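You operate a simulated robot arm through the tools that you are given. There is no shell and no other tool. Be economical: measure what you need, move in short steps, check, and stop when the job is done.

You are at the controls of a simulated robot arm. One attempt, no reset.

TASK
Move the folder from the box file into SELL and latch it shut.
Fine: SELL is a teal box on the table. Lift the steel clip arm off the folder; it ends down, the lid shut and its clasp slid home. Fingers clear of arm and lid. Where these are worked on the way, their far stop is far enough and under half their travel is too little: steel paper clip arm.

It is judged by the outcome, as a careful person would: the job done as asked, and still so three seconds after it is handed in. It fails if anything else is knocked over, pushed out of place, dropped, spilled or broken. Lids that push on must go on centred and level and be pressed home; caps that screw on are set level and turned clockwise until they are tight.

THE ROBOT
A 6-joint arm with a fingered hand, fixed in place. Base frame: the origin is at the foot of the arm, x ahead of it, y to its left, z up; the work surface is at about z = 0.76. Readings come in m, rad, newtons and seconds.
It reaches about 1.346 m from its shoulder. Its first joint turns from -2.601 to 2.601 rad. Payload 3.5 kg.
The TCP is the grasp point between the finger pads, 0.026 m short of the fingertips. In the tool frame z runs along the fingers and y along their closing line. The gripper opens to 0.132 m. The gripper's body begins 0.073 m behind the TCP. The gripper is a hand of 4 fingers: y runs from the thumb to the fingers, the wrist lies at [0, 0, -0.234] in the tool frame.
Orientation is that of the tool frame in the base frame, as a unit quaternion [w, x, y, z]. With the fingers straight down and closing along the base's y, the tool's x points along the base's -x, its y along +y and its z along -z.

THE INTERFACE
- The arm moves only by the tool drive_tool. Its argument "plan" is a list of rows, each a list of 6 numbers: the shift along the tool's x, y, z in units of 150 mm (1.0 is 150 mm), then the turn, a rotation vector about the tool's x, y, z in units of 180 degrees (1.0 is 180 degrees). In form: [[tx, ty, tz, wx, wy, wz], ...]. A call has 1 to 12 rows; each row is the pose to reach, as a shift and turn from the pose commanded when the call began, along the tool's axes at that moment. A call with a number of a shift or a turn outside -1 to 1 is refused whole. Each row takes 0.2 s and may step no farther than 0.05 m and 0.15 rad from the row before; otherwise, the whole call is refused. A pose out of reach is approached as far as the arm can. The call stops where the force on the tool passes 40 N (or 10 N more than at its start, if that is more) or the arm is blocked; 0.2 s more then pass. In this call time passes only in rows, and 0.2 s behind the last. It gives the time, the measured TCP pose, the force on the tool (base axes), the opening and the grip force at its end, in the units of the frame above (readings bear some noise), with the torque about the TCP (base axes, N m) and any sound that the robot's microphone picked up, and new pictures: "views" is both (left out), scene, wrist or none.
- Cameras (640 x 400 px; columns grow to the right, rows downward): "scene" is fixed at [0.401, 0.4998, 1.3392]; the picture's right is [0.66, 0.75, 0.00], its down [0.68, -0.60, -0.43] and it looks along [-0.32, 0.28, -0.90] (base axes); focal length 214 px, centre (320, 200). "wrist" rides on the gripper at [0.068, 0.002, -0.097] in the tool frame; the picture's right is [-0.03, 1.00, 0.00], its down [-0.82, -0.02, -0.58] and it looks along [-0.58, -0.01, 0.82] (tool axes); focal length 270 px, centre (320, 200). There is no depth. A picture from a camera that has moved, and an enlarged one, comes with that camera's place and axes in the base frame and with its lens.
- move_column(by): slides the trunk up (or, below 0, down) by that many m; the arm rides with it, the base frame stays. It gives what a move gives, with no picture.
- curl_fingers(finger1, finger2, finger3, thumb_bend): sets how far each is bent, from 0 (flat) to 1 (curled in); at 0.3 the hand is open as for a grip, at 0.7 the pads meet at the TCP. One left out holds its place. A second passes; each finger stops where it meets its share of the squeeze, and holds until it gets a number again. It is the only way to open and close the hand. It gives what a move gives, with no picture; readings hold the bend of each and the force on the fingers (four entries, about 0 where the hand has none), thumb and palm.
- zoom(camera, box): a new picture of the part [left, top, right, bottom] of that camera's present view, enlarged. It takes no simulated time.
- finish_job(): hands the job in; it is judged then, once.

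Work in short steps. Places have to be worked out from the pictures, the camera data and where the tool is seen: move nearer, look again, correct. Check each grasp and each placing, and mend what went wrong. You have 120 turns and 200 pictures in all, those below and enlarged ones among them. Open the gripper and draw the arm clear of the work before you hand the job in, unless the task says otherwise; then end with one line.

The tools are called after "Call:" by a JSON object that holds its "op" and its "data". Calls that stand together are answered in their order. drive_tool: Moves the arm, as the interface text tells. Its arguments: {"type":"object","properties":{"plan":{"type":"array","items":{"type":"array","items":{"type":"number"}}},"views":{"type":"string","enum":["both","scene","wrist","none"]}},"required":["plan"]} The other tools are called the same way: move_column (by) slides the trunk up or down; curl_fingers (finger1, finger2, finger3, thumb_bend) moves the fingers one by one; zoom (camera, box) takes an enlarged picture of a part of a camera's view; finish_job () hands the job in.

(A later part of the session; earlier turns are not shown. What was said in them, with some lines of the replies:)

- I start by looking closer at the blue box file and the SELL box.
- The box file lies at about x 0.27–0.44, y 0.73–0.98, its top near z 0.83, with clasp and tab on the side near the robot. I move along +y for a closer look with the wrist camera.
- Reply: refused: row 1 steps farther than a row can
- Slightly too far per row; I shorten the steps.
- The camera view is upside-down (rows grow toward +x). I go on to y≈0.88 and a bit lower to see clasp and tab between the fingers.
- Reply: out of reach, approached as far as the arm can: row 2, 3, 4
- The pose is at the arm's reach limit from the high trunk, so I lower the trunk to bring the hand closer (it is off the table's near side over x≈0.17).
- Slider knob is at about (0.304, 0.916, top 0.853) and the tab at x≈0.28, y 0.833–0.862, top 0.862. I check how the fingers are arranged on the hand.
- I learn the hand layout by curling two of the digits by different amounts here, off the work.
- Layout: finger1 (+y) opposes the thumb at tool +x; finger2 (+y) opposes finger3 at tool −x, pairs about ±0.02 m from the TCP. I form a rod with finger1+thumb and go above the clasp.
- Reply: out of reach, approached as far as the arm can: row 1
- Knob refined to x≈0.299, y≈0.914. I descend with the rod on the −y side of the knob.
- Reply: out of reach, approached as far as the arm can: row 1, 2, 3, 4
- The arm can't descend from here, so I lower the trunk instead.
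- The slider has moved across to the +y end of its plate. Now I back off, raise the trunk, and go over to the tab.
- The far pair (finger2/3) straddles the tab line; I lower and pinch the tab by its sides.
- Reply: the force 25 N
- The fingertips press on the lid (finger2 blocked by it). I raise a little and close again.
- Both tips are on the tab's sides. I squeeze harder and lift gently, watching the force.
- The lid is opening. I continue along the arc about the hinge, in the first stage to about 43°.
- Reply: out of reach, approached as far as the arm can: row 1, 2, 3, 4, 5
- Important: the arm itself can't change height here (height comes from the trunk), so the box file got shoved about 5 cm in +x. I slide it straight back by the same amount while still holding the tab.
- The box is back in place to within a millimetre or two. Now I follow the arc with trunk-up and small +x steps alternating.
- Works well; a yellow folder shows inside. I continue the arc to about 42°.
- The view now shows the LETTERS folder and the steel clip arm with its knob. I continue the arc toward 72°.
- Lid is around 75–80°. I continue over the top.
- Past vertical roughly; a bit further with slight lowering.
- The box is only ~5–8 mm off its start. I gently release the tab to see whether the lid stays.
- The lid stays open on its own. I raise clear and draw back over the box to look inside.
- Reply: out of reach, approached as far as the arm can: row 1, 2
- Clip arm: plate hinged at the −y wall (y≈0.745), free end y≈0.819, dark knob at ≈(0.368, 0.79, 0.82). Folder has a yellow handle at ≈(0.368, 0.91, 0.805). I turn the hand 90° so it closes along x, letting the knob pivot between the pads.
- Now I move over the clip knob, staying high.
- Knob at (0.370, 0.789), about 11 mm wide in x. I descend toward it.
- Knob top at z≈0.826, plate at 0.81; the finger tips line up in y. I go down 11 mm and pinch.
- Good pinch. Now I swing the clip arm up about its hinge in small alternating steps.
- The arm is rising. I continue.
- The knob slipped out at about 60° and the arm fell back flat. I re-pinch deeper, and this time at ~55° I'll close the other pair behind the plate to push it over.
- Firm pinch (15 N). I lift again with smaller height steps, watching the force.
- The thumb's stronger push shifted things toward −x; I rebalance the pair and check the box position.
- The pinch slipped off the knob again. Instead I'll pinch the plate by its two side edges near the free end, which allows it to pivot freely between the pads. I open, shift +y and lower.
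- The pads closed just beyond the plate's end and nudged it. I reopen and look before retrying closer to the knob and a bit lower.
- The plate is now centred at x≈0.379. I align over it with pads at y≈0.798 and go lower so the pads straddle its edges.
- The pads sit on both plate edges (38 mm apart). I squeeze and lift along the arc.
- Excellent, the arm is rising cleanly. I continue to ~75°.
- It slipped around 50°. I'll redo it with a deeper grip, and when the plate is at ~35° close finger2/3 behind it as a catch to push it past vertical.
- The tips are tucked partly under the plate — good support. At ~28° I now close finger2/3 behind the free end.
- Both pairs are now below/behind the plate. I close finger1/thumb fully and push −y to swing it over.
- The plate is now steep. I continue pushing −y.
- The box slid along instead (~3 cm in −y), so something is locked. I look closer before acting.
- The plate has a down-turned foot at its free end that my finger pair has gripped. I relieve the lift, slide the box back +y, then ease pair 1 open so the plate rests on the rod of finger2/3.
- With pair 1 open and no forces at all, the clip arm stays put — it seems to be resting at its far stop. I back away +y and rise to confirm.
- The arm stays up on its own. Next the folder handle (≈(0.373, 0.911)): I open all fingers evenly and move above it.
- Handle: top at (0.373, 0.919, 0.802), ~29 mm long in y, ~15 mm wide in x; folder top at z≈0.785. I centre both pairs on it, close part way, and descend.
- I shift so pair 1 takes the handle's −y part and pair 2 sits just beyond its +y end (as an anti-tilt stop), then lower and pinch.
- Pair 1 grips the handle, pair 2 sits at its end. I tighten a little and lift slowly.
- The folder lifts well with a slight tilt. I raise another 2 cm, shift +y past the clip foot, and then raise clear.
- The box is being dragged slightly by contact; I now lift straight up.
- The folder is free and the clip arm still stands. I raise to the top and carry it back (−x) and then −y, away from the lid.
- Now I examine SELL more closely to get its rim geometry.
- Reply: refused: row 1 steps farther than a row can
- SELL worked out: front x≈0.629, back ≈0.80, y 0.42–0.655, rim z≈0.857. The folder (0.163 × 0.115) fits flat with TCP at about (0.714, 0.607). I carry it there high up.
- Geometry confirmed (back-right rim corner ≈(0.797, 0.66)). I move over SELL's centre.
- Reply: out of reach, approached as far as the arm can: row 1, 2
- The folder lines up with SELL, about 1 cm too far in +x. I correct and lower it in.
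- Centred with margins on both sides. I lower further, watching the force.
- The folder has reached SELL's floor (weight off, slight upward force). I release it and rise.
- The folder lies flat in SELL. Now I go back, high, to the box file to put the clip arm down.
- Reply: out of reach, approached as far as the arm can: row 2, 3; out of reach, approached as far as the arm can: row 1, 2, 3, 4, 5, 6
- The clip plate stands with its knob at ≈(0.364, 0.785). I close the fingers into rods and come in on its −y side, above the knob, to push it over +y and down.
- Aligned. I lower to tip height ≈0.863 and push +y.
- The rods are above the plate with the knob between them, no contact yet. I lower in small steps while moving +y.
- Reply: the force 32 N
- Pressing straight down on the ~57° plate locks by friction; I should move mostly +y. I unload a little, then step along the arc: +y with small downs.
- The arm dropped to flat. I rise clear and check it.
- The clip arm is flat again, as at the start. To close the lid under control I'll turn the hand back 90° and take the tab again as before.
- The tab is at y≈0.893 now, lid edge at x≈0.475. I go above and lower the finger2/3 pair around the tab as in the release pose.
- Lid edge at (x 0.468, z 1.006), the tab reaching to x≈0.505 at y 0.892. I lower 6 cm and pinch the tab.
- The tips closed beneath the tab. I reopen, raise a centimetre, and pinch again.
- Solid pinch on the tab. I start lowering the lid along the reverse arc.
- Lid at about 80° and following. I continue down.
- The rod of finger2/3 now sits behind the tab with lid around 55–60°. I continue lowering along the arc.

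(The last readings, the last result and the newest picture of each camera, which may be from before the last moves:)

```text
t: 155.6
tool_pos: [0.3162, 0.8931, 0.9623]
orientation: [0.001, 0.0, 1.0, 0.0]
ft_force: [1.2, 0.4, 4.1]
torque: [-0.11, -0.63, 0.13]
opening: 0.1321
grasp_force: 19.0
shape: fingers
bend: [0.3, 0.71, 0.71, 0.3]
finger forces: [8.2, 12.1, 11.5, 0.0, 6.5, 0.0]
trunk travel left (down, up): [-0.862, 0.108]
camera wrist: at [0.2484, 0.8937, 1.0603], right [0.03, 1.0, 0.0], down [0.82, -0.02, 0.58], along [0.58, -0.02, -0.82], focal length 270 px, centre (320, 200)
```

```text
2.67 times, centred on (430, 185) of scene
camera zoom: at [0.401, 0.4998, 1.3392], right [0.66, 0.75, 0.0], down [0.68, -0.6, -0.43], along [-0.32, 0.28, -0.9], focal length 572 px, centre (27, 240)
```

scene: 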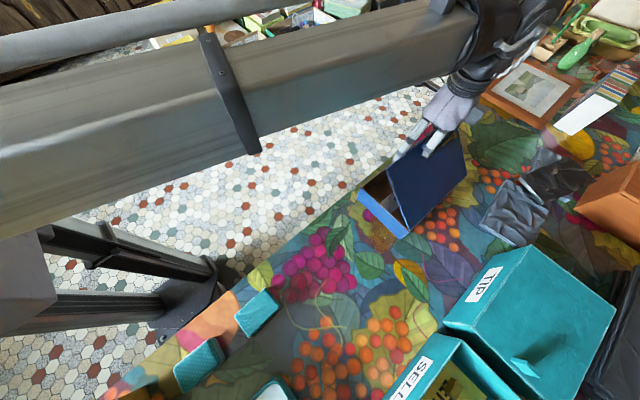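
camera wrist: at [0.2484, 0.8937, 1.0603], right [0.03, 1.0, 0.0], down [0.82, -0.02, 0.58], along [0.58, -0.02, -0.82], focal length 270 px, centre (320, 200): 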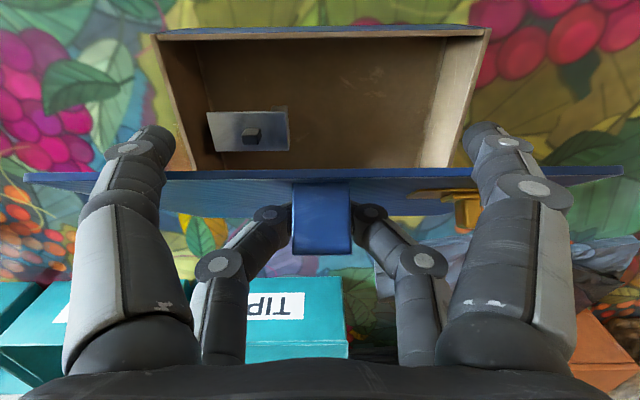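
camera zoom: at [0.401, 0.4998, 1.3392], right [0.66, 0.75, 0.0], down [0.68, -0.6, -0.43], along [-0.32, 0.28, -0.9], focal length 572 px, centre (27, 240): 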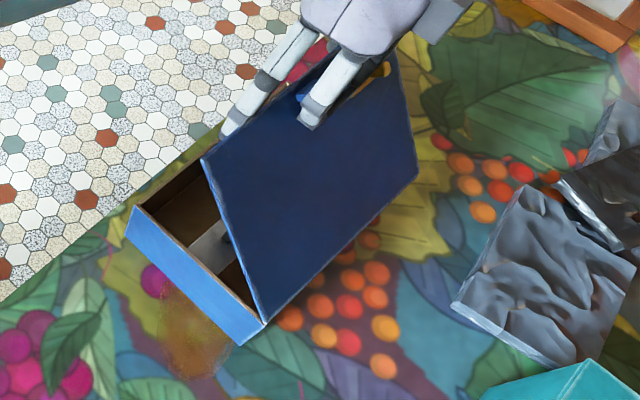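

The lid is wedged between the pairs with the rod behind the tab. I spread finger2/3 off the tab so the lid's edge just leans on the finger1/thumb shafts, which then control its descent as I move −x.

Call:
{"op": "curl_fingers", "data": {"finger2": 0.57, "finger3": 0.57}}

Call:
{"op": "zoom", "data": {"camera": "wrist", "box": [0, 0, 640, 400]}}

Call:
{"op": "zoom", "data": {"camera": "scene", "box": [350, 110, 510, 260]}}

```text
t: 156.6
tool_pos: [0.3159, 0.8925, 0.963]
orientation: [0.0, 0.0, 1.0, 0.0]
ft_force: [1.3, 0.4, 2.8]
torque: [-0.06, -0.51, -0.01]
opening: 0.1316
grasp_force: 13.4
shape: fingers
bend: [0.3, 0.73, 0.72, 0.3]
finger forces: [5.6, 8.0, 8.3, 0.0, 5.7, 0.1]
trunk travel left (down, up): [-0.862, 0.108]
```

```text
1.00 times, centred on (320, 200) of wrist (not enlarged: the box is as wide or as high as the picture)
camera zoom: at [0.2476, 0.8939, 1.0605], right [0.03, 1.0, 0.0], down [0.82, -0.02, 0.58], along [0.58, -0.01, -0.82], focal length 270 px, centre (320, 200)
```

zoom: 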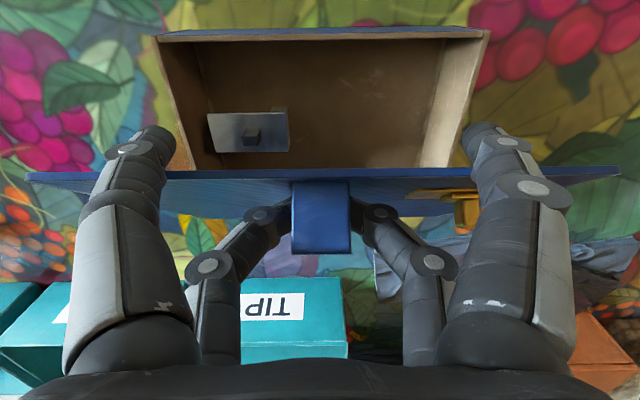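

```text
2.67 times, centred on (430, 185) of scene
camera zoom: at [0.401, 0.4998, 1.3392], right [0.66, 0.75, 0.0], down [0.68, -0.6, -0.43], along [-0.32, 0.28, -0.9], focal length 572 px, centre (27, 240)
```

zoom: 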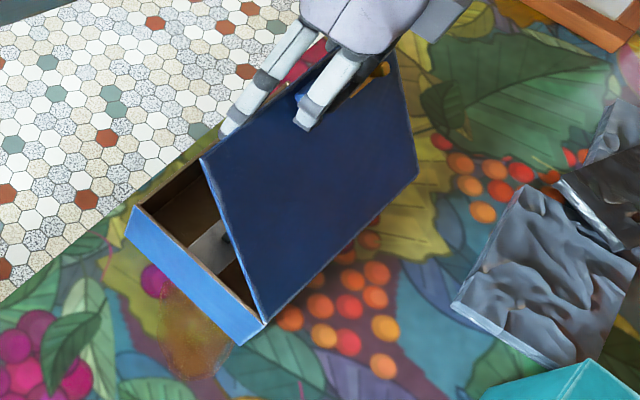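

Fingers 2/3 are pinned by the wedge. I unload by easing +x and up a little, then spread them.

Call:
{"op": "drive_tool", "data": {"plan": [[-0.05, 0, 0, 0, 0, 0]], "views": "none"}}

Call:
{"op": "move_column", "data": {"by": 0.008}}

Call:
{"op": "curl_fingers", "data": {"finger2": 0.56, "finger3": 0.56}}

Call:
{"op": "zoom", "data": {"camera": "wrist", "box": [0, 0, 640, 400]}}

```text
t: 157.0
tool_pos: [0.3208, 0.8937, 0.9639]
orientation: [0.0, 0.001, 1.0, 0.0]
ft_force: [-5.0, -1.0, 9.9]
torque: [-0.03, -0.49, 0.0]
opening: 0.1322
grasp_force: 16.9
shape: fingers
bend: [0.3, 0.73, 0.73, 0.3]
finger forces: [8.4, 8.3, 9.1, 0.0, 8.3, 0.1]
trunk travel left (down, up): [-0.862, 0.108]
```

```text
t: 157.6
tool_pos: [0.3234, 0.8933, 0.9715]
orientation: [0.001, 0.0, 1.0, 0.0]
ft_force: [1.1, -1.3, 4.1]
torque: [0.04, -0.57, -0.06]
opening: 0.1314
grasp_force: 13.8
shape: fingers
bend: [0.31, 0.68, 0.66, 0.3]
finger forces: [5.0, 7.9, 8.1, 0.0, 5.6, 0.0]
trunk travel left (down, up): [-0.87, 0.1]
```

```text
t: 158.6
tool_pos: [0.3228, 0.8923, 0.9722]
orientation: [-0.001, 0.0, 1.0, 0.0]
ft_force: [0.6, 0.1, 4.7]
torque: [0.08, -0.64, -0.05]
opening: 0.1308
grasp_force: 15.5
shape: fingers
bend: [0.31, 0.66, 0.65, 0.3]
finger forces: [5.8, 11.1, 7.7, 0.0, 6.2, 0.0]
trunk travel left (down, up): [-0.87, 0.1]
```

```text
1.00 times, centred on (320, 200) of wrist (not enlarged: the box is as wide or as high as the picture)
camera zoom: at [0.2546, 0.8943, 1.0686], right [0.03, 1.0, 0.0], down [0.82, -0.02, 0.58], along [0.58, -0.01, -0.82], focal length 270 px, centre (320, 200)
```

zoom: 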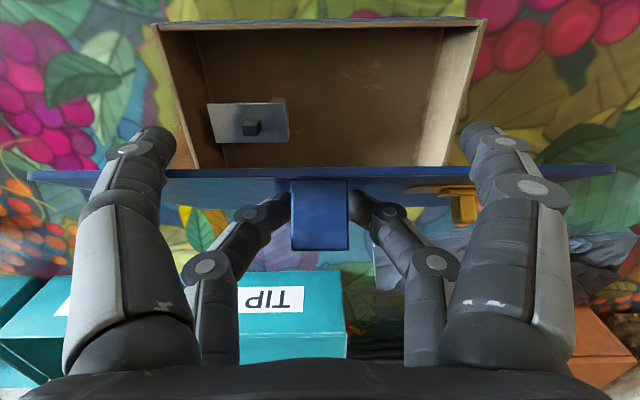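

Still wedged; raising further frees the far tips from the lid's outer face.

Call:
{"op": "move_column", "data": {"by": 0.012}}

Call:
{"op": "zoom", "data": {"camera": "wrist", "box": [0, 0, 640, 400]}}

Call:
{"op": "zoom", "data": {"camera": "scene", "box": [350, 110, 510, 260]}}

```text
t: 159.2
tool_pos: [0.3213, 0.8937, 0.9838]
orientation: [0.0, 0.0, 1.0, 0.0]
ft_force: [-1.2, -0.3, 0.2]
torque: [-0.03, -0.03, -0.03]
opening: 0.1326
grasp_force: 0.1
shape: fingers
bend: [0.3, 0.56, 0.56, 0.3]
finger forces: [0.0, 0.0, 0.0, 0.0, 0.7, 0.1]
trunk travel left (down, up): [-0.882, 0.088]
```

```text
1.00 times, centred on (320, 200) of wrist (not enlarged: the box is as wide or as high as the picture)
camera zoom: at [0.2542, 0.8947, 1.0803], right [0.03, 1.0, 0.0], down [0.82, -0.02, 0.58], along [0.58, -0.01, -0.82], focal length 270 px, centre (320, 200)
```

zoom: 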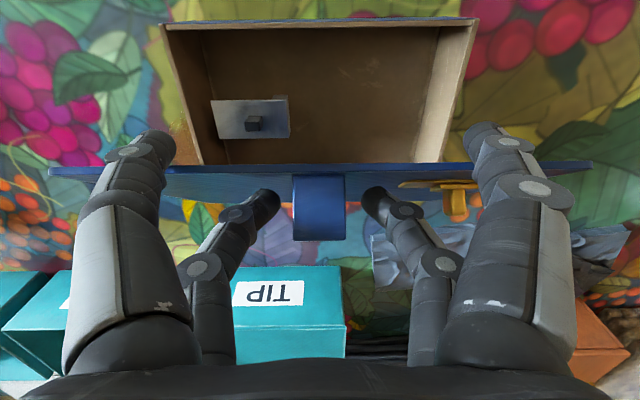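

```text
2.67 times, centred on (430, 185) of scene
camera zoom: at [0.401, 0.4998, 1.3392], right [0.66, 0.75, 0.0], down [0.68, -0.6, -0.43], along [-0.32, 0.28, -0.9], focal length 572 px, centre (27, 240)
```

zoom: 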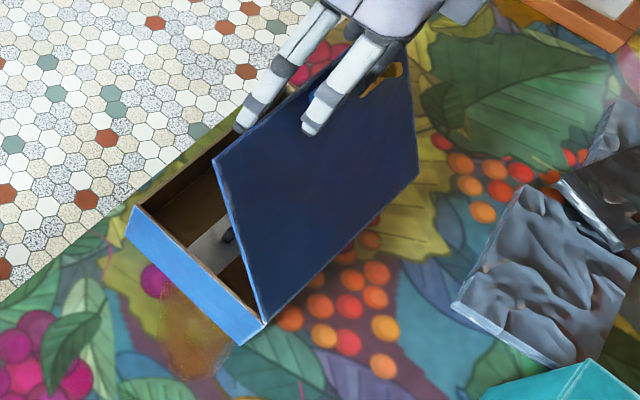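

Freed: the lid edge now leans lightly on the thumb/finger1 shafts at ~48°. I ease −x and down in steps so it settles gradually.

Call:
{"op": "drive_tool", "data": {"plan": [[0.05, 0, 0, 0, 0, 0], [0.1, 0, 0, 0, 0, 0]], "views": "none"}}

Call:
{"op": "move_column", "data": {"by": -0.011}}

Call:
{"op": "drive_tool", "data": {"plan": [[0.06, 0, 0, 0, 0, 0], [0.12, 0, 0, 0, 0, 0]], "views": "none"}}

Call:
{"op": "zoom", "data": {"camera": "wrist", "box": [0, 0, 640, 400]}}

Call:
{"op": "zoom", "data": {"camera": "scene", "box": [350, 110, 510, 260]}}

```text
t: 159.8
tool_pos: [0.3085, 0.8941, 0.9831]
orientation: [0.0, 0.0, 1.0, 0.0]
ft_force: [-0.1, 1.7, -0.3]
torque: [0.01, 0.02, 0.0]
opening: 0.1326
grasp_force: 0.2
shape: fingers
bend: [0.3, 0.56, 0.56, 0.3]
finger forces: [0.0, 0.1, 0.1, 0.0, 0.0, 0.1]
trunk travel left (down, up): [-0.882, 0.088]
```

```text
t: 160.4
tool_pos: [0.3073, 0.8933, 0.9727]
orientation: [-0.001, 0.0, 1.0, 0.0]
ft_force: [-1.0, -0.1, -1.6]
torque: [0.02, 0.02, -0.03]
opening: 0.1326
grasp_force: 0.0
shape: fingers
bend: [0.3, 0.56, 0.56, 0.3]
finger forces: [0.0, 0.0, 0.0, 0.0, 0.3, 0.0]
trunk travel left (down, up): [-0.871, 0.099]
```

```text
t: 161.0
tool_pos: [0.2908, 0.8944, 0.9721]
orientation: [0.0, 0.0, 1.0, 0.0]
ft_force: [-0.2, -0.1, -0.4]
torque: [-0.01, 0.02, -0.01]
opening: 0.1327
grasp_force: 0.0
shape: fingers
bend: [0.3, 0.56, 0.56, 0.3]
finger forces: [0.0, 0.1, 0.0, 0.0, 0.0, 0.0]
trunk travel left (down, up): [-0.871, 0.099]
```

```text
1.00 times, centred on (320, 200) of wrist (not enlarged: the box is as wide or as high as the picture)
camera zoom: at [0.2221, 0.8949, 1.0693], right [0.03, 1.0, 0.0], down [0.82, -0.02, 0.58], along [0.58, -0.01, -0.82], focal length 270 px, centre (320, 200)
```

zoom: 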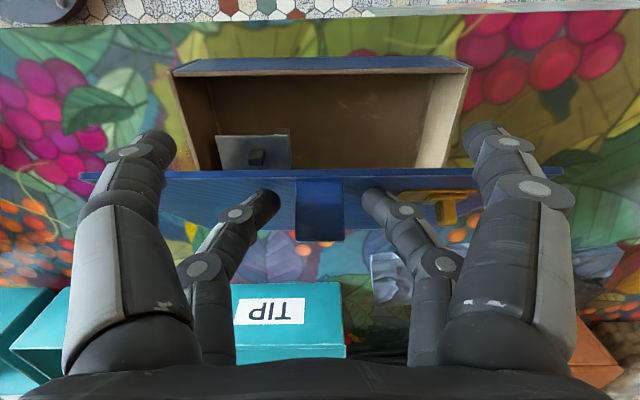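

```text
2.67 times, centred on (430, 185) of scene
camera zoom: at [0.401, 0.4998, 1.3392], right [0.66, 0.75, 0.0], down [0.68, -0.6, -0.43], along [-0.32, 0.28, -0.9], focal length 572 px, centre (27, 240)
```

zoom: 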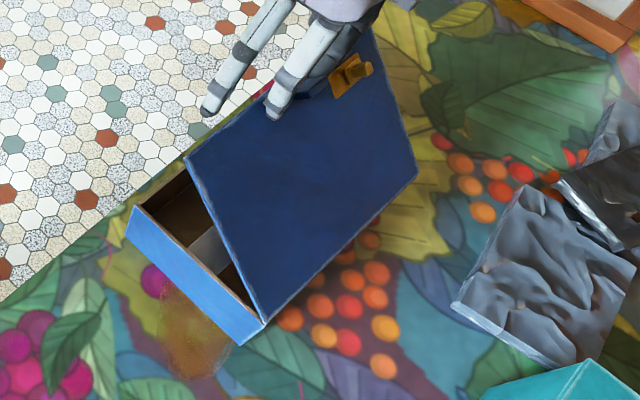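

No forces — the lid descends gently by itself. I keep easing ahead of it.

Call:
{"op": "move_column", "data": {"by": -0.02}}

Call:
{"op": "drive_tool", "data": {"plan": [[0.05, 0, 0, 0, 0, 0], [0.1, 0, 0, 0, 0, 0]], "views": "none"}}

Call:
{"op": "move_column", "data": {"by": -0.02}}

Call:
{"op": "zoom", "data": {"camera": "wrist", "box": [0, 0, 640, 400]}}

Call:
{"op": "zoom", "data": {"camera": "scene", "box": [350, 110, 510, 260]}}

```text
t: 161.6
tool_pos: [0.2892, 0.8931, 0.9532]
orientation: [0.0, 0.001, 1.0, 0.001]
ft_force: [-0.5, -0.3, 0.2]
torque: [0.02, -0.01, -0.08]
opening: 0.1329
grasp_force: 0.4
shape: fingers
bend: [0.3, 0.56, 0.56, 0.3]
finger forces: [0.1, 0.0, 0.0, 0.0, 0.7, 0.1]
trunk travel left (down, up): [-0.851, 0.119]
```

```text
t: 162.2
tool_pos: [0.2746, 0.8938, 0.9529]
orientation: [0.0, -0.001, 1.0, 0.0]
ft_force: [0.3, 0.4, 0.4]
torque: [0.02, -0.01, 0.03]
opening: 0.1325
grasp_force: 0.1
shape: fingers
bend: [0.3, 0.56, 0.56, 0.3]
finger forces: [0.0, 0.0, 0.0, 0.1, 0.1, 0.1]
trunk travel left (down, up): [-0.851, 0.119]
```

```text
t: 162.9
tool_pos: [0.2749, 0.8942, 0.9322]
orientation: [0.0, 0.0, 1.0, 0.0]
ft_force: [-0.2, -0.3, -0.1]
torque: [0.01, 0.01, -0.04]
opening: 0.1323
grasp_force: 0.2
shape: fingers
bend: [0.3, 0.56, 0.56, 0.3]
finger forces: [0.1, 0.0, 0.0, 0.0, 0.0, 0.0]
trunk travel left (down, up): [-0.831, 0.139]
```

```text
1.00 times, centred on (320, 200) of wrist (not enlarged: the box is as wide or as high as the picture)
camera zoom: at [0.2069, 0.8952, 1.0293], right [0.03, 1.0, 0.0], down [0.82, -0.02, 0.58], along [0.58, -0.01, -0.82], focal length 270 px, centre (320, 200)
```

zoom: 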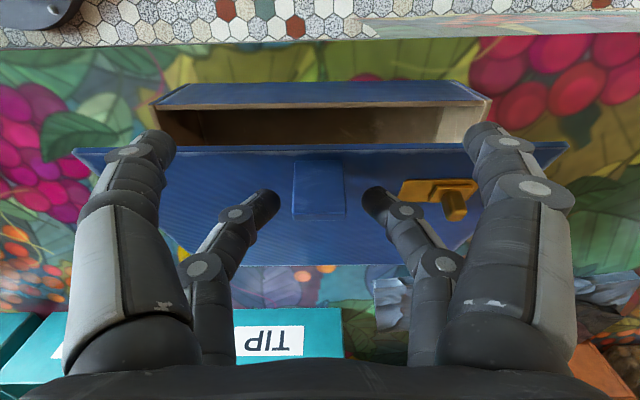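

```text
2.67 times, centred on (430, 185) of scene
camera zoom: at [0.401, 0.4998, 1.3392], right [0.66, 0.75, 0.0], down [0.68, -0.6, -0.43], along [-0.32, 0.28, -0.9], focal length 572 px, centre (27, 240)
```

zoom: 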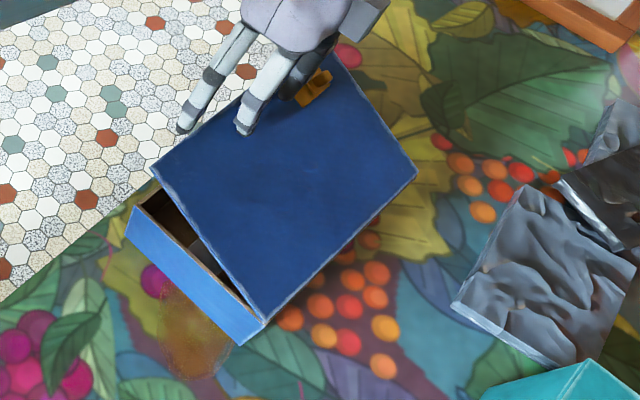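

Lid at ~20°. A little further −x and let it settle.

Call:
{"op": "drive_tool", "data": {"plan": [[0.1, 0, 0, 0, 0, 0], [0.2, 0, 0, 0, 0, 0], [0.2, 0, 0, 0, 0, 0], [0.2, 0, 0, 0, 0, 0], [0.2, 0, 0, 0, 0, 0]], "views": "both"}}

Call:
{"op": "zoom", "data": {"camera": "scene", "box": [350, 110, 510, 260]}}

```text
t: 164.1
tool_pos: [0.2448, 0.8929, 0.9315]
orientation: [0.0, 0.0, 1.0, 0.001]
ft_force: [0.1, 0.4, 0.5]
torque: [-0.02, 0.01, 0.0]
opening: 0.1327
grasp_force: 0.0
shape: fingers
bend: [0.3, 0.56, 0.56, 0.3]
finger forces: [0.1, 0.1, 0.0, 0.0, 0.1, 0.1]
trunk travel left (down, up): [-0.831, 0.139]
camera wrist: at [0.1769, 0.8941, 1.0293], right [0.03, 1.0, 0.0], down [0.82, -0.02, 0.58], along [0.58, -0.01, -0.82], focal length 270 px, centre (320, 200)
```

scene: 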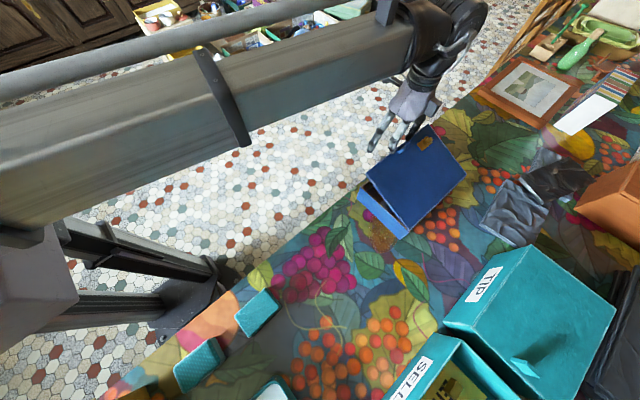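
wrist: 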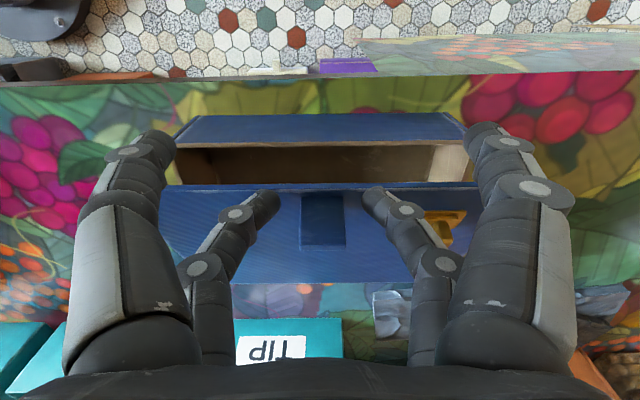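

```text
2.67 times, centred on (430, 185) of scene
camera zoom: at [0.401, 0.4998, 1.3392], right [0.66, 0.75, 0.0], down [0.68, -0.6, -0.43], along [-0.32, 0.28, -0.9], focal length 572 px, centre (27, 240)
```

zoom: 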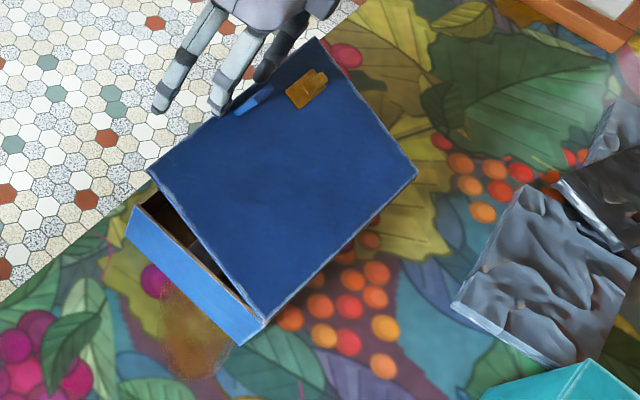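

The lid stays at ~20° by hinge friction. I form a closed fist of fingertips and press the lid down beside the tab.

Call:
{"op": "move_column", "data": {"by": 0.05}}

Call:
{"op": "curl_fingers", "data": {"finger1": 0.7, "finger2": 0.7, "finger3": 0.7, "thumb_bend": 0.7}}

Call:
{"op": "drive_tool", "data": {"plan": [[-0.2, -0.15, 0, 0, 0, 0], [-0.42, -0.28, 0, 0, 0, 0]], "views": "none"}}

Call:
{"op": "move_column", "data": {"by": -0.07}}

Call:
{"op": "move_column", "data": {"by": -0.03}}

Call:
{"op": "drive_tool", "data": {"plan": [[0, 0, 0, 0, 0, 0]], "views": "both"}}

```text
t: 165.0
tool_pos: [0.2454, 0.8931, 0.9816]
orientation: [0.001, 0.0, 1.0, 0.0]
ft_force: [-0.6, 0.5, 0.9]
torque: [0.0, -0.01, 0.01]
opening: 0.1325
grasp_force: 0.1
shape: fingers
bend: [0.3, 0.56, 0.56, 0.3]
finger forces: [0.0, 0.0, 0.1, 0.1, 0.1, 0.0]
trunk travel left (down, up): [-0.881, 0.089]
```

```text
t: 166.0
tool_pos: [0.2453, 0.8926, 0.9817]
orientation: [0.0, 0.0, 1.0, 0.001]
ft_force: [0.0, -0.4, 0.3]
torque: [0.02, -0.02, 0.01]
opening: 0.0017
grasp_force: 0.0
shape: fingers
bend: [0.7, 0.7, 0.7, 0.7]
finger forces: [0.1, 0.0, 0.0, 0.1, 0.0, 0.0]
trunk travel left (down, up): [-0.881, 0.089]
```

```text
t: 166.6
tool_pos: [0.3074, 0.8521, 0.9831]
orientation: [0.001, 0.0, 1.0, 0.0]
ft_force: [-0.4, -0.8, -0.2]
torque: [-0.02, 0.01, -0.01]
opening: 0.0014
grasp_force: 0.1
shape: fingers
bend: [0.7, 0.7, 0.7, 0.7]
finger forces: [0.1, 0.0, 0.0, 0.0, 0.0, 0.0]
trunk travel left (down, up): [-0.881, 0.089]
```

```text
t: 167.7
tool_pos: [0.307, 0.8513, 0.9127]
orientation: [0.001, 0.0, 1.0, 0.0]
ft_force: [-0.4, 0.2, -0.2]
torque: [0.03, -0.03, 0.02]
opening: 0.0008
grasp_force: 0.1
shape: fingers
bend: [0.7, 0.7, 0.7, 0.7]
finger forces: [0.0, 0.1, 0.0, 0.0, 0.0, 0.0]
trunk travel left (down, up): [-0.811, 0.159]
```

```text
t: 168.4
tool_pos: [0.3067, 0.8524, 0.8823]
orientation: [0.001, 0.0, 1.0, 0.0]
ft_force: [-0.1, -0.6, 0.4]
torque: [0.05, 0.0, -0.01]
opening: 0.001
grasp_force: 0.1
shape: fingers
bend: [0.7, 0.7, 0.7, 0.7]
finger forces: [0.1, 0.0, 0.0, 0.1, 0.0, 0.0]
trunk travel left (down, up): [-0.781, 0.189]
```

```text
t: 168.8
tool_pos: [0.3074, 0.852, 0.8825]
orientation: [0.0, 0.0, 1.0, 0.0]
ft_force: [-0.7, 0.0, 0.6]
torque: [0.02, -0.03, -0.01]
opening: 0.001
grasp_force: 0.2
shape: fingers
bend: [0.7, 0.7, 0.7, 0.7]
finger forces: [0.0, 0.0, 0.0, 0.1, 0.1, 0.0]
trunk travel left (down, up): [-0.781, 0.189]
camera wrist: at [0.2387, 0.8528, 0.9793], right [0.03, 1.0, 0.0], down [0.82, -0.02, 0.58], along [0.58, -0.01, -0.82], focal length 270 px, centre (320, 200)
```

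scene: 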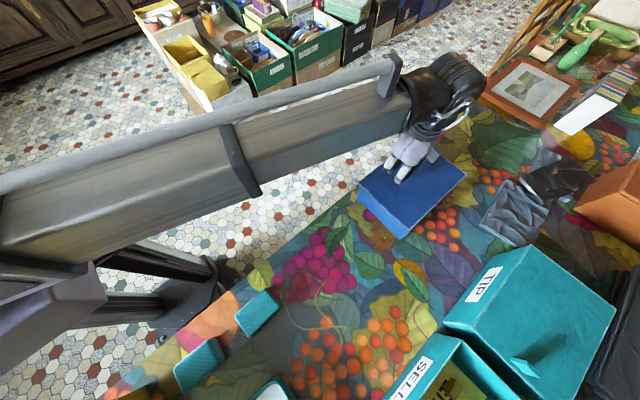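
wrist: 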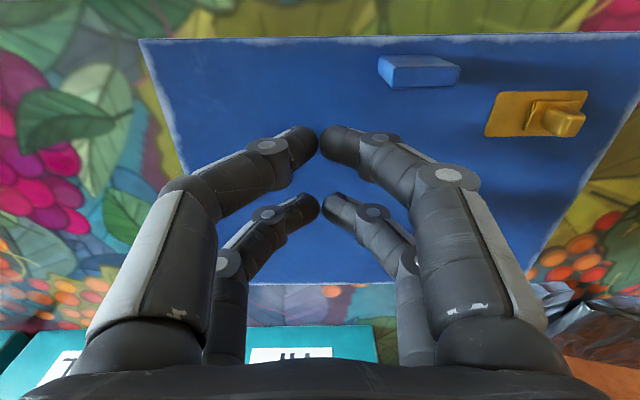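

The lid looks closed already; I press it lightly to be sure it's home.

Call:
{"op": "move_column", "data": {"by": -0.02}}

Call:
{"op": "move_column", "data": {"by": -0.006}}

Call:
{"op": "zoom", "data": {"camera": "scene", "box": [350, 130, 510, 260]}}

Call:
{"op": "zoom", "data": {"camera": "wrist", "box": [320, 0, 640, 200]}}

```text
t: 169.5
tool_pos: [0.3064, 0.8525, 0.863]
orientation: [0.0, 0.0, 1.0, -0.001]
ft_force: [0.0, -0.8, 0.4]
torque: [0.0, 0.0, -0.01]
opening: 0.0011
grasp_force: 0.1
shape: fingers
bend: [0.7, 0.7, 0.7, 0.7]
finger forces: [0.1, 0.0, 0.1, 0.0, 0.0, 0.0]
trunk travel left (down, up): [-0.761, 0.209]
```

```text
t: 170.0
tool_pos: [0.3068, 0.8505, 0.8621]
orientation: [0.0, 0.0, 1.0, 0.002]
ft_force: [0.2, 1.3, 36.1]
torque: [0.02, 0.17, 0.01]
opening: 0.0011
grasp_force: 17.6
shape: fingers
bend: [0.71, 0.71, 0.71, 0.71]
finger forces: [8.7, 8.3, 6.3, 0.0, 12.2, 0.0]
trunk travel left (down, up): [-0.757, 0.213]
stopped: the force on the tool passed its limit at 47 N (the readings are from after the stop); the commanded pose is now the measured one
```

```text
3.08 times, centred on (430, 195) of scene
camera zoom: at [0.401, 0.4998, 1.3392], right [0.66, 0.75, 0.0], down [0.68, -0.6, -0.43], along [-0.32, 0.28, -0.9], focal length 660 px, centre (-18, 215)
```

zoom: 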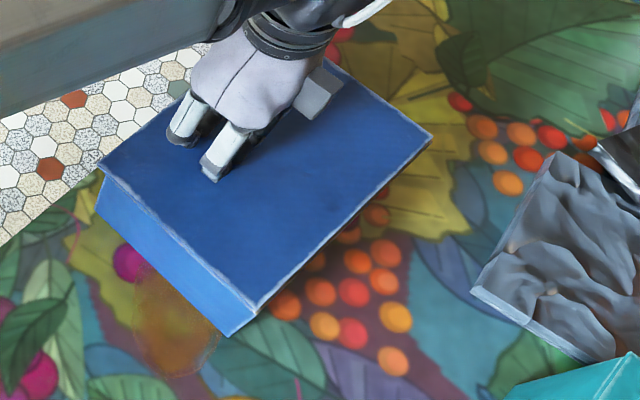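

```text
2.00 times, centred on (480, 100) of wrist
camera zoom: at [0.2384, 0.8514, 0.958], right [0.03, 1.0, 0.01], down [0.81, -0.02, 0.58], along [0.58, -0.01, -0.82], focal length 541 px, centre (0, 400)
```

zoom: 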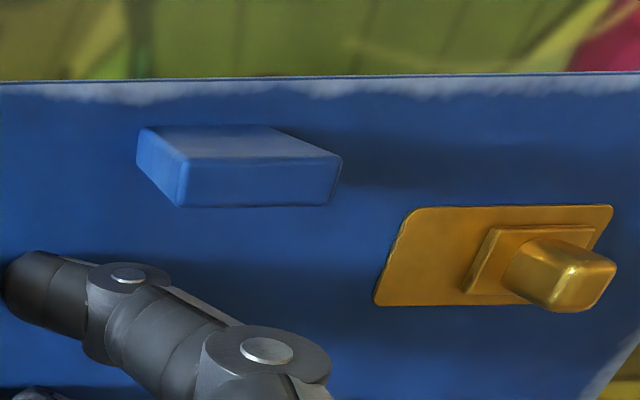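

The lid is shut. The clasp knob sits at ≈(0.288, 0.974). I raise a bit, go to its +y side, and get ready to push it home (−y).

Call:
{"op": "move_column", "data": {"by": 0.045}}

Call:
{"op": "drive_tool", "data": {"plan": [[0, 0.3, 0, 0, 0, 0], [0, 0.6, 0, 0, 0, 0], [0, 0.9, 0, 0, 0, 0], [0, 1.0, 0, 0, 0, 0]], "views": "wrist"}}

Call:
{"op": "zoom", "data": {"camera": "wrist", "box": [180, 0, 420, 160]}}

```text
t: 170.9
tool_pos: [0.3073, 0.8537, 0.9021]
orientation: [0.0, 0.0, 1.0, 0.001]
ft_force: [0.6, -0.4, -0.6]
torque: [-0.05, -0.01, -0.01]
opening: 0.001
grasp_force: 0.0
shape: fingers
bend: [0.7, 0.7, 0.7, 0.7]
finger forces: [0.0, 0.0, 0.0, 0.0, 0.1, 0.0]
trunk travel left (down, up): [-0.802, 0.168]
```

```text
t: 171.9
tool_pos: [0.3076, 1.0057, 0.9026]
orientation: [0.002, 0.0, 1.0, 0.0]
ft_force: [-0.5, 0.2, -0.1]
torque: [0.02, 0.0, 0.02]
opening: 0.0009
grasp_force: 0.1
shape: fingers
bend: [0.7, 0.7, 0.7, 0.7]
finger forces: [0.0, 0.0, 0.0, 0.0, 0.1, 0.0]
trunk travel left (down, up): [-0.802, 0.168]
camera wrist: at [0.2396, 1.0062, 0.9996], right [0.03, 1.0, 0.0], down [0.82, -0.02, 0.58], along [0.58, -0.01, -0.82], focal length 270 px, centre (320, 200)
```

wrist: 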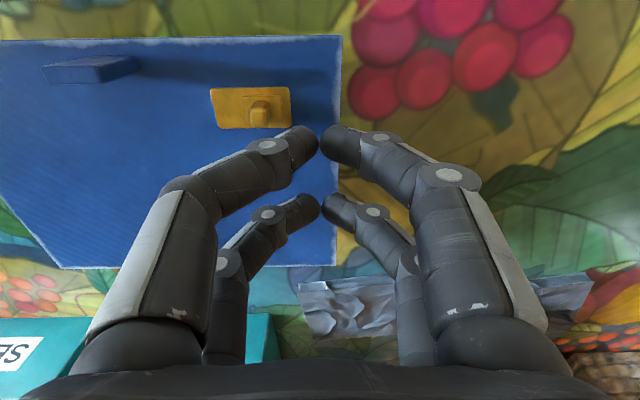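

```text
2.50 times, centred on (300, 80) of wrist
camera zoom: at [0.2396, 1.0062, 0.9996], right [0.03, 1.0, 0.0], down [0.82, -0.02, 0.58], along [0.58, -0.01, -0.82], focal length 676 px, centre (370, 500)
```

zoom: 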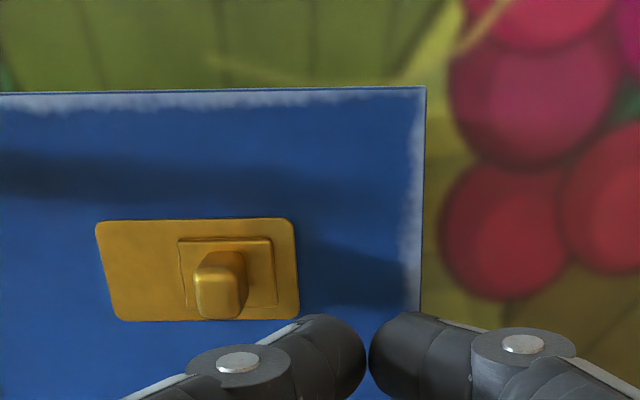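

Knob at (0.286, 0.973), aligned with the finger1/thumb rod. I lower and push −y, force-watched.

Call:
{"op": "move_column", "data": {"by": -0.034}}

Call:
{"op": "drive_tool", "data": {"plan": [[0, -0.06, 0, 0, 0, 0], [0, -0.1, 0, 0, 0, 0], [0, -0.14, 0, 0, 0, 0], [0, -0.18, 0, 0, 0, 0], [0, -0.2, 0, 0, 0, 0]], "views": "wrist"}}

Call:
{"op": "zoom", "data": {"camera": "wrist", "box": [180, 0, 420, 160]}}

```text
t: 172.6
tool_pos: [0.308, 1.004, 0.87]
orientation: [0.001, 0.0, 1.0, 0.002]
ft_force: [-1.0, 0.4, -0.6]
torque: [0.01, 0.01, 0.02]
opening: 0.0012
grasp_force: 0.1
shape: fingers
bend: [0.7, 0.7, 0.7, 0.7]
finger forces: [0.0, 0.0, 0.0, 0.1, 0.0, 0.0]
trunk travel left (down, up): [-0.768, 0.202]
```

```text
t: 173.8
tool_pos: [0.3075, 0.9757, 0.868]
orientation: [0.0, 0.001, 1.0, 0.002]
ft_force: [-0.8, 2.3, 2.5]
torque: [-0.01, 0.07, -0.06]
opening: 0.0001
grasp_force: 1.5
shape: fingers
bend: [0.7, 0.7, 0.7, 0.71]
finger forces: [0.0, 0.1, 0.1, 0.0, 4.0, 0.1]
trunk travel left (down, up): [-0.768, 0.202]
camera wrist: at [0.2392, 0.9758, 0.9659], right [0.03, 1.0, 0.0], down [0.82, -0.02, 0.58], along [0.58, -0.01, -0.82], focal length 270 px, centre (320, 200)
```

wrist: 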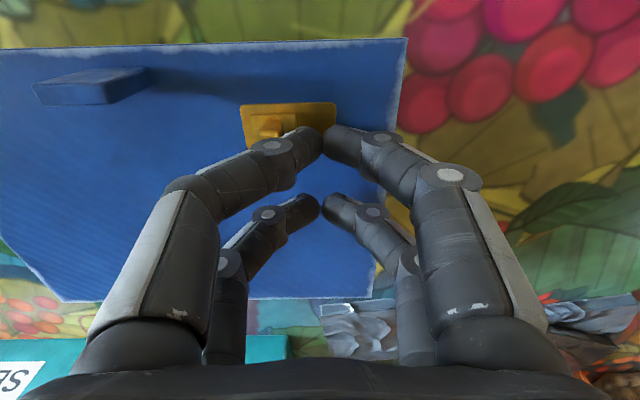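

```text
2.50 times, centred on (300, 80) of wrist
camera zoom: at [0.2392, 0.9758, 0.9659], right [0.03, 1.0, 0.0], down [0.82, -0.02, 0.58], along [0.58, -0.01, -0.82], focal length 676 px, centre (370, 500)
```

zoom: 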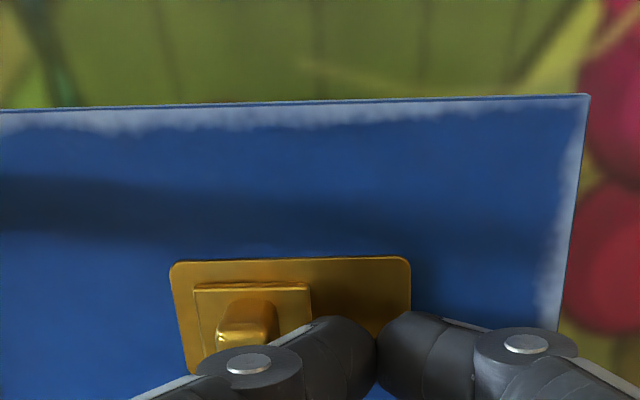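

The slider is back at its −y end. One small extra push to make sure it's fully home.

Call:
{"op": "drive_tool", "data": {"plan": [[0, -0.02, 0, 0, 0, 0], [0, -0.035, 0, 0, 0, 0]], "views": "none"}}

Call:
{"op": "zoom", "data": {"camera": "wrist", "box": [180, 0, 420, 160]}}

Call:
{"op": "drive_tool", "data": {"plan": [[0, 0.1, 0, 0, 0, 0]], "views": "none"}}

Call:
{"op": "move_column", "data": {"by": 0.05}}

Call:
{"op": "zoom", "data": {"camera": "wrist", "box": [140, 0, 420, 180]}}

Call:
{"op": "zoom", "data": {"camera": "scene", "box": [350, 130, 510, 260]}}

```text
t: 174.4
tool_pos: [0.3069, 0.9688, 0.8692]
orientation: [0.001, 0.0, 1.0, 0.002]
ft_force: [0.1, 2.6, 2.6]
torque: [0.0, 0.04, -0.06]
opening: 0.0001
grasp_force: 2.4
shape: fingers
bend: [0.7, 0.7, 0.7, 0.71]
finger forces: [0.0, 0.1, 0.1, 0.0, 4.4, 0.0]
trunk travel left (down, up): [-0.768, 0.202]
```

```text
2.50 times, centred on (300, 80) of wrist
camera zoom: at [0.2397, 0.9701, 0.9659], right [0.03, 1.0, 0.0], down [0.82, -0.02, 0.58], along [0.58, -0.01, -0.82], focal length 676 px, centre (370, 500)
```

zoom: 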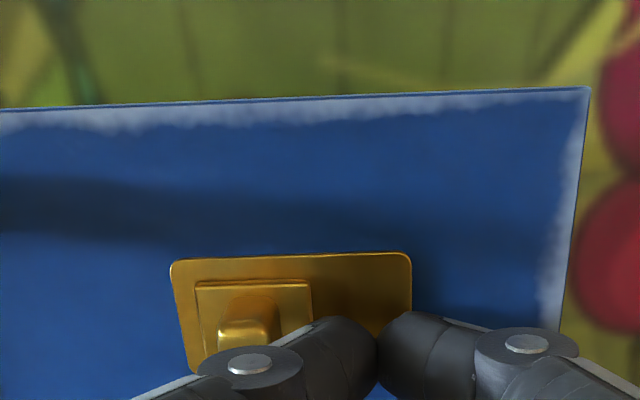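

```text
t: 174.8
tool_pos: [0.3074, 0.9853, 0.868]
orientation: [0.001, -0.001, 1.0, 0.001]
ft_force: [0.2, -0.3, 0.0]
torque: [0.01, 0.01, 0.0]
opening: 0.0013
grasp_force: 0.1
shape: fingers
bend: [0.7, 0.7, 0.7, 0.7]
finger forces: [0.0, 0.0, 0.0, 0.0, 0.0, 0.0]
trunk travel left (down, up): [-0.768, 0.202]
```

```text
t: 175.8
tool_pos: [0.3063, 0.9846, 0.9182]
orientation: [0.001, 0.0, 1.0, 0.0]
ft_force: [-0.1, -0.5, -0.5]
torque: [0.02, 0.02, 0.01]
opening: 0.001
grasp_force: 0.0
shape: fingers
bend: [0.7, 0.7, 0.7, 0.7]
finger forces: [0.0, 0.0, 0.0, 0.1, 0.0, 0.0]
trunk travel left (down, up): [-0.818, 0.152]
```

```text
2.22 times, centred on (280, 90) of wrist
camera zoom: at [0.2388, 0.9858, 1.0157], right [0.03, 1.0, 0.0], down [0.82, -0.02, 0.58], along [0.58, -0.01, -0.82], focal length 601 px, centre (409, 444)
```

zoom: 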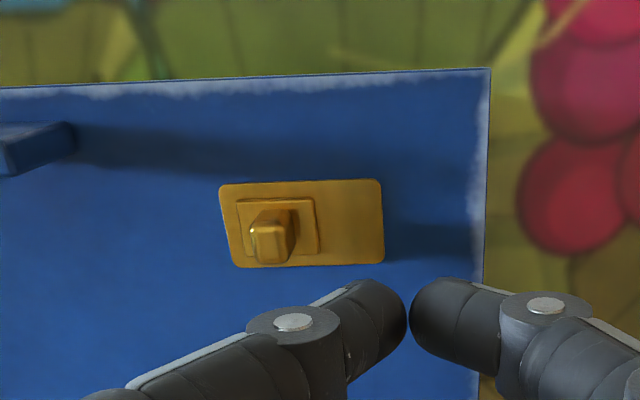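

```text
3.08 times, centred on (430, 195) of scene
camera zoom: at [0.401, 0.4998, 1.3392], right [0.66, 0.75, 0.0], down [0.68, -0.6, -0.43], along [-0.32, 0.28, -0.9], focal length 660 px, centre (-18, 215)
```

zoom: 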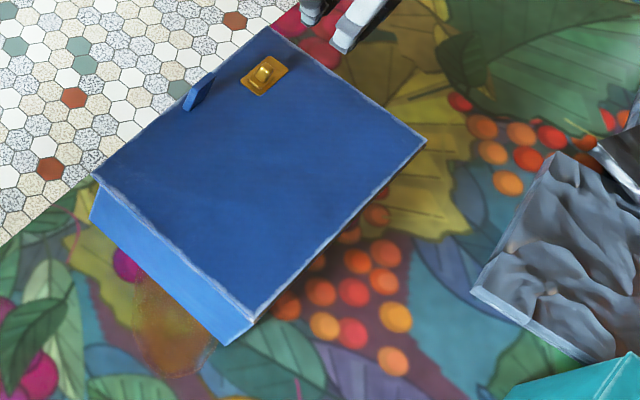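

The clasp is home and the lid shut. The box file stands about 3 cm in +y from where it began; I'll nudge it back gently from its +y side with the closed fingers.

Call:
{"op": "drive_tool", "data": {"plan": [[-0.1, 0.28, 0, 0, 0, 0], [-0.25, 0.56, 0, 0, 0, 0]], "views": "none"}}

Call:
{"op": "move_column", "data": {"by": -0.098}}

Call:
{"op": "drive_tool", "data": {"plan": [[0, -0.05, 0, 0, 0, 0], [0, -0.1, 0, 0, 0, 0], [0, -0.15, 0, 0, 0, 0]], "views": "scene"}}

```text
t: 176.4
tool_pos: [0.3446, 1.0683, 0.918]
orientation: [0.001, 0.0, 1.0, 0.001]
ft_force: [-0.1, -1.0, -0.5]
torque: [0.01, 0.02, -0.01]
opening: 0.0011
grasp_force: 0.0
shape: fingers
bend: [0.7, 0.7, 0.7, 0.7]
finger forces: [0.1, 0.1, 0.0, 0.1, 0.1, 0.0]
trunk travel left (down, up): [-0.818, 0.152]
```

```text
t: 177.7
tool_pos: [0.3451, 1.066, 0.8211]
orientation: [0.001, 0.001, 1.0, 0.001]
ft_force: [-0.4, 0.3, -0.5]
torque: [0.02, 0.01, -0.01]
opening: 0.0012
grasp_force: 0.0
shape: fingers
bend: [0.7, 0.7, 0.7, 0.7]
finger forces: [0.1, 0.0, 0.1, 0.0, 0.0, 0.0]
trunk travel left (down, up): [-0.72, 0.25]
```

```text
t: 178.5
tool_pos: [0.3453, 1.0452, 0.8219]
orientation: [0.001, 0.0, 1.0, 0.002]
ft_force: [0.2, 1.8, 2.2]
torque: [-0.08, -0.04, 0.01]
opening: 0.0011
grasp_force: 0.9
shape: fingers
bend: [0.7, 0.7, 0.7, 0.7]
finger forces: [0.0, 0.1, 2.6, 0.0, 0.0, 0.0]
trunk travel left (down, up): [-0.72, 0.25]
```

scene: 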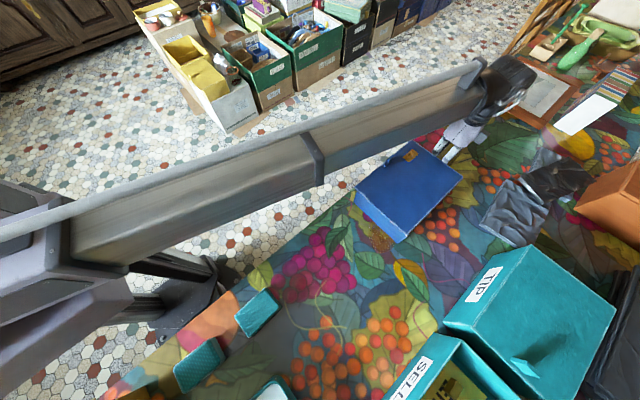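

Contact made. I push 2.6 cm more in −y, slowly.

Call:
{"op": "drive_tool", "data": {"plan": [[0, -0.035, 0, 0, 0, 0], [0, -0.07, 0, 0, 0, 0], [0, -0.105, 0, 0, 0, 0], [0, -0.14, 0, 0, 0, 0], [0, -0.175, 0, 0, 0, 0]], "views": "none"}}

Call:
{"op": "drive_tool", "data": {"plan": [[0, 0.2, 0, 0, 0, 0]], "views": "none"}}

Call:
{"op": "move_column", "data": {"by": 0.15}}

Call:
{"op": "zoom", "data": {"camera": "scene", "box": [330, 130, 490, 260]}}

```text
t: 179.7
tool_pos: [0.3443, 1.0198, 0.8204]
orientation: [0.001, 0.0, 1.0, 0.001]
ft_force: [0.1, 2.4, 0.3]
torque: [-0.09, -0.03, 0.05]
opening: 0.0014
grasp_force: 1.4
shape: fingers
bend: [0.7, 0.7, 0.7, 0.7]
finger forces: [0.1, 0.0, 2.4, 0.0, 0.0, 0.0]
trunk travel left (down, up): [-0.72, 0.25]
```

```text
t: 180.1
tool_pos: [0.3427, 1.05, 0.8218]
orientation: [0.001, -0.001, 1.0, 0.001]
ft_force: [0.0, 0.4, -0.5]
torque: [-0.01, 0.0, 0.02]
opening: 0.001
grasp_force: 0.0
shape: fingers
bend: [0.7, 0.7, 0.7, 0.7]
finger forces: [0.0, 0.1, 0.1, 0.1, 0.1, 0.0]
trunk travel left (down, up): [-0.72, 0.25]
```

```text
t: 181.8
tool_pos: [0.3434, 1.0504, 0.9721]
orientation: [0.001, 0.0, 1.0, 0.001]
ft_force: [-0.6, -0.5, -0.8]
torque: [-0.01, 0.02, 0.01]
opening: 0.0012
grasp_force: 0.0
shape: fingers
bend: [0.7, 0.7, 0.7, 0.7]
finger forces: [0.1, 0.1, 0.1, 0.0, 0.0, 0.1]
trunk travel left (down, up): [-0.87, 0.1]
```

```text
3.08 times, centred on (410, 195) of scene
camera zoom: at [0.401, 0.4998, 1.3392], right [0.66, 0.75, 0.0], down [0.68, -0.6, -0.43], along [-0.32, 0.28, -0.9], focal length 660 px, centre (43, 215)
```

zoom: 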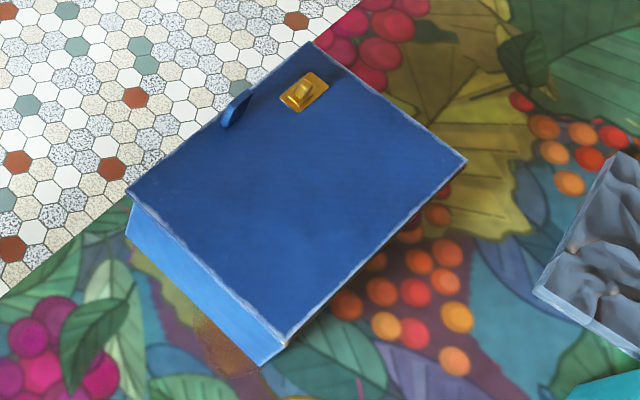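

The box is back within ~1.4 cm of its start, lid shut and clasp at its home end as in the first picture. I open the hand, rise and draw the arm clear.

Call:
{"op": "curl_fingers", "data": {"finger1": 0.3, "finger2": 0.3, "finger3": 0.3, "thumb_bend": 0.3}}

Call:
{"op": "move_column", "data": {"by": 0.095}}

Call:
{"op": "drive_tool", "data": {"plan": [[0.3, -0.1, 0, 0, 0, 0], [0.6, -0.2, 0, 0, 0, 0], [0.9, -0.3, 0, 0, 0, 0], [1.0, -0.5, 0, 0, 0, 0]], "views": "scene"}}

```text
t: 182.8
tool_pos: [0.3433, 1.0498, 0.9721]
orientation: [0.001, 0.0, 1.0, 0.001]
ft_force: [-0.3, 0.4, 0.5]
torque: [-0.01, 0.03, 0.02]
opening: 0.1325
grasp_force: 0.0
shape: fingers
bend: [0.3, 0.3, 0.3, 0.3]
finger forces: [0.1, 0.1, 0.1, 0.1, 0.1, 0.0]
trunk travel left (down, up): [-0.87, 0.1]
```

```text
t: 184.1
tool_pos: [0.3442, 1.0498, 1.0664]
orientation: [0.001, 0.0, 1.0, 0.001]
ft_force: [1.2, 0.2, 0.2]
torque: [0.0, -0.01, -0.02]
opening: 0.1325
grasp_force: 0.2
shape: fingers
bend: [0.3, 0.3, 0.3, 0.3]
finger forces: [0.1, 0.0, 0.0, 0.0, 0.0, 0.0]
trunk travel left (down, up): [-0.965, 0.005]
```

```text
t: 185.1
tool_pos: [0.1913, 0.9734, 1.0664]
orientation: [0.002, 0.0, 1.0, 0.002]
ft_force: [0.3, 0.4, 0.4]
torque: [0.0, -0.02, -0.02]
opening: 0.1325
grasp_force: 0.0
shape: fingers
bend: [0.3, 0.3, 0.3, 0.3]
finger forces: [0.0, 0.1, 0.0, 0.1, 0.0, 0.0]
out of reach, approached as far as the arm can: row 3, 4
trunk travel left (down, up): [-0.965, 0.005]
```

scene: 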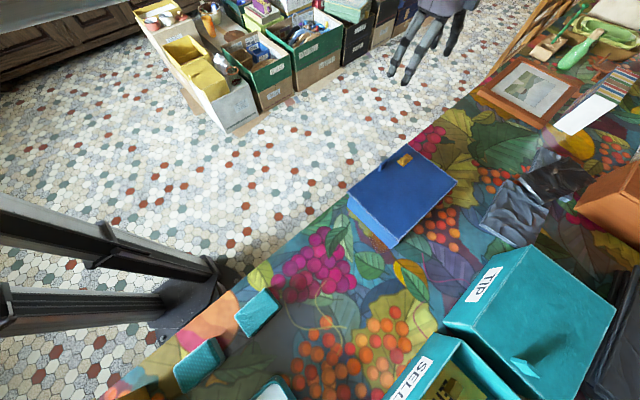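

The folder is in SELL, the clip arm is down, the lid shut with its clasp home, and the arm is clear; I hand the job in.

Call:
{"op": "finish_job", "data": {}}

```text
The job is handed in.
```

The LETTERS folder lies flat in SELL; the box file's clip arm is down, its lid shut and its clasp slid home, though the box file ended about 1.4 cm off its starting place.
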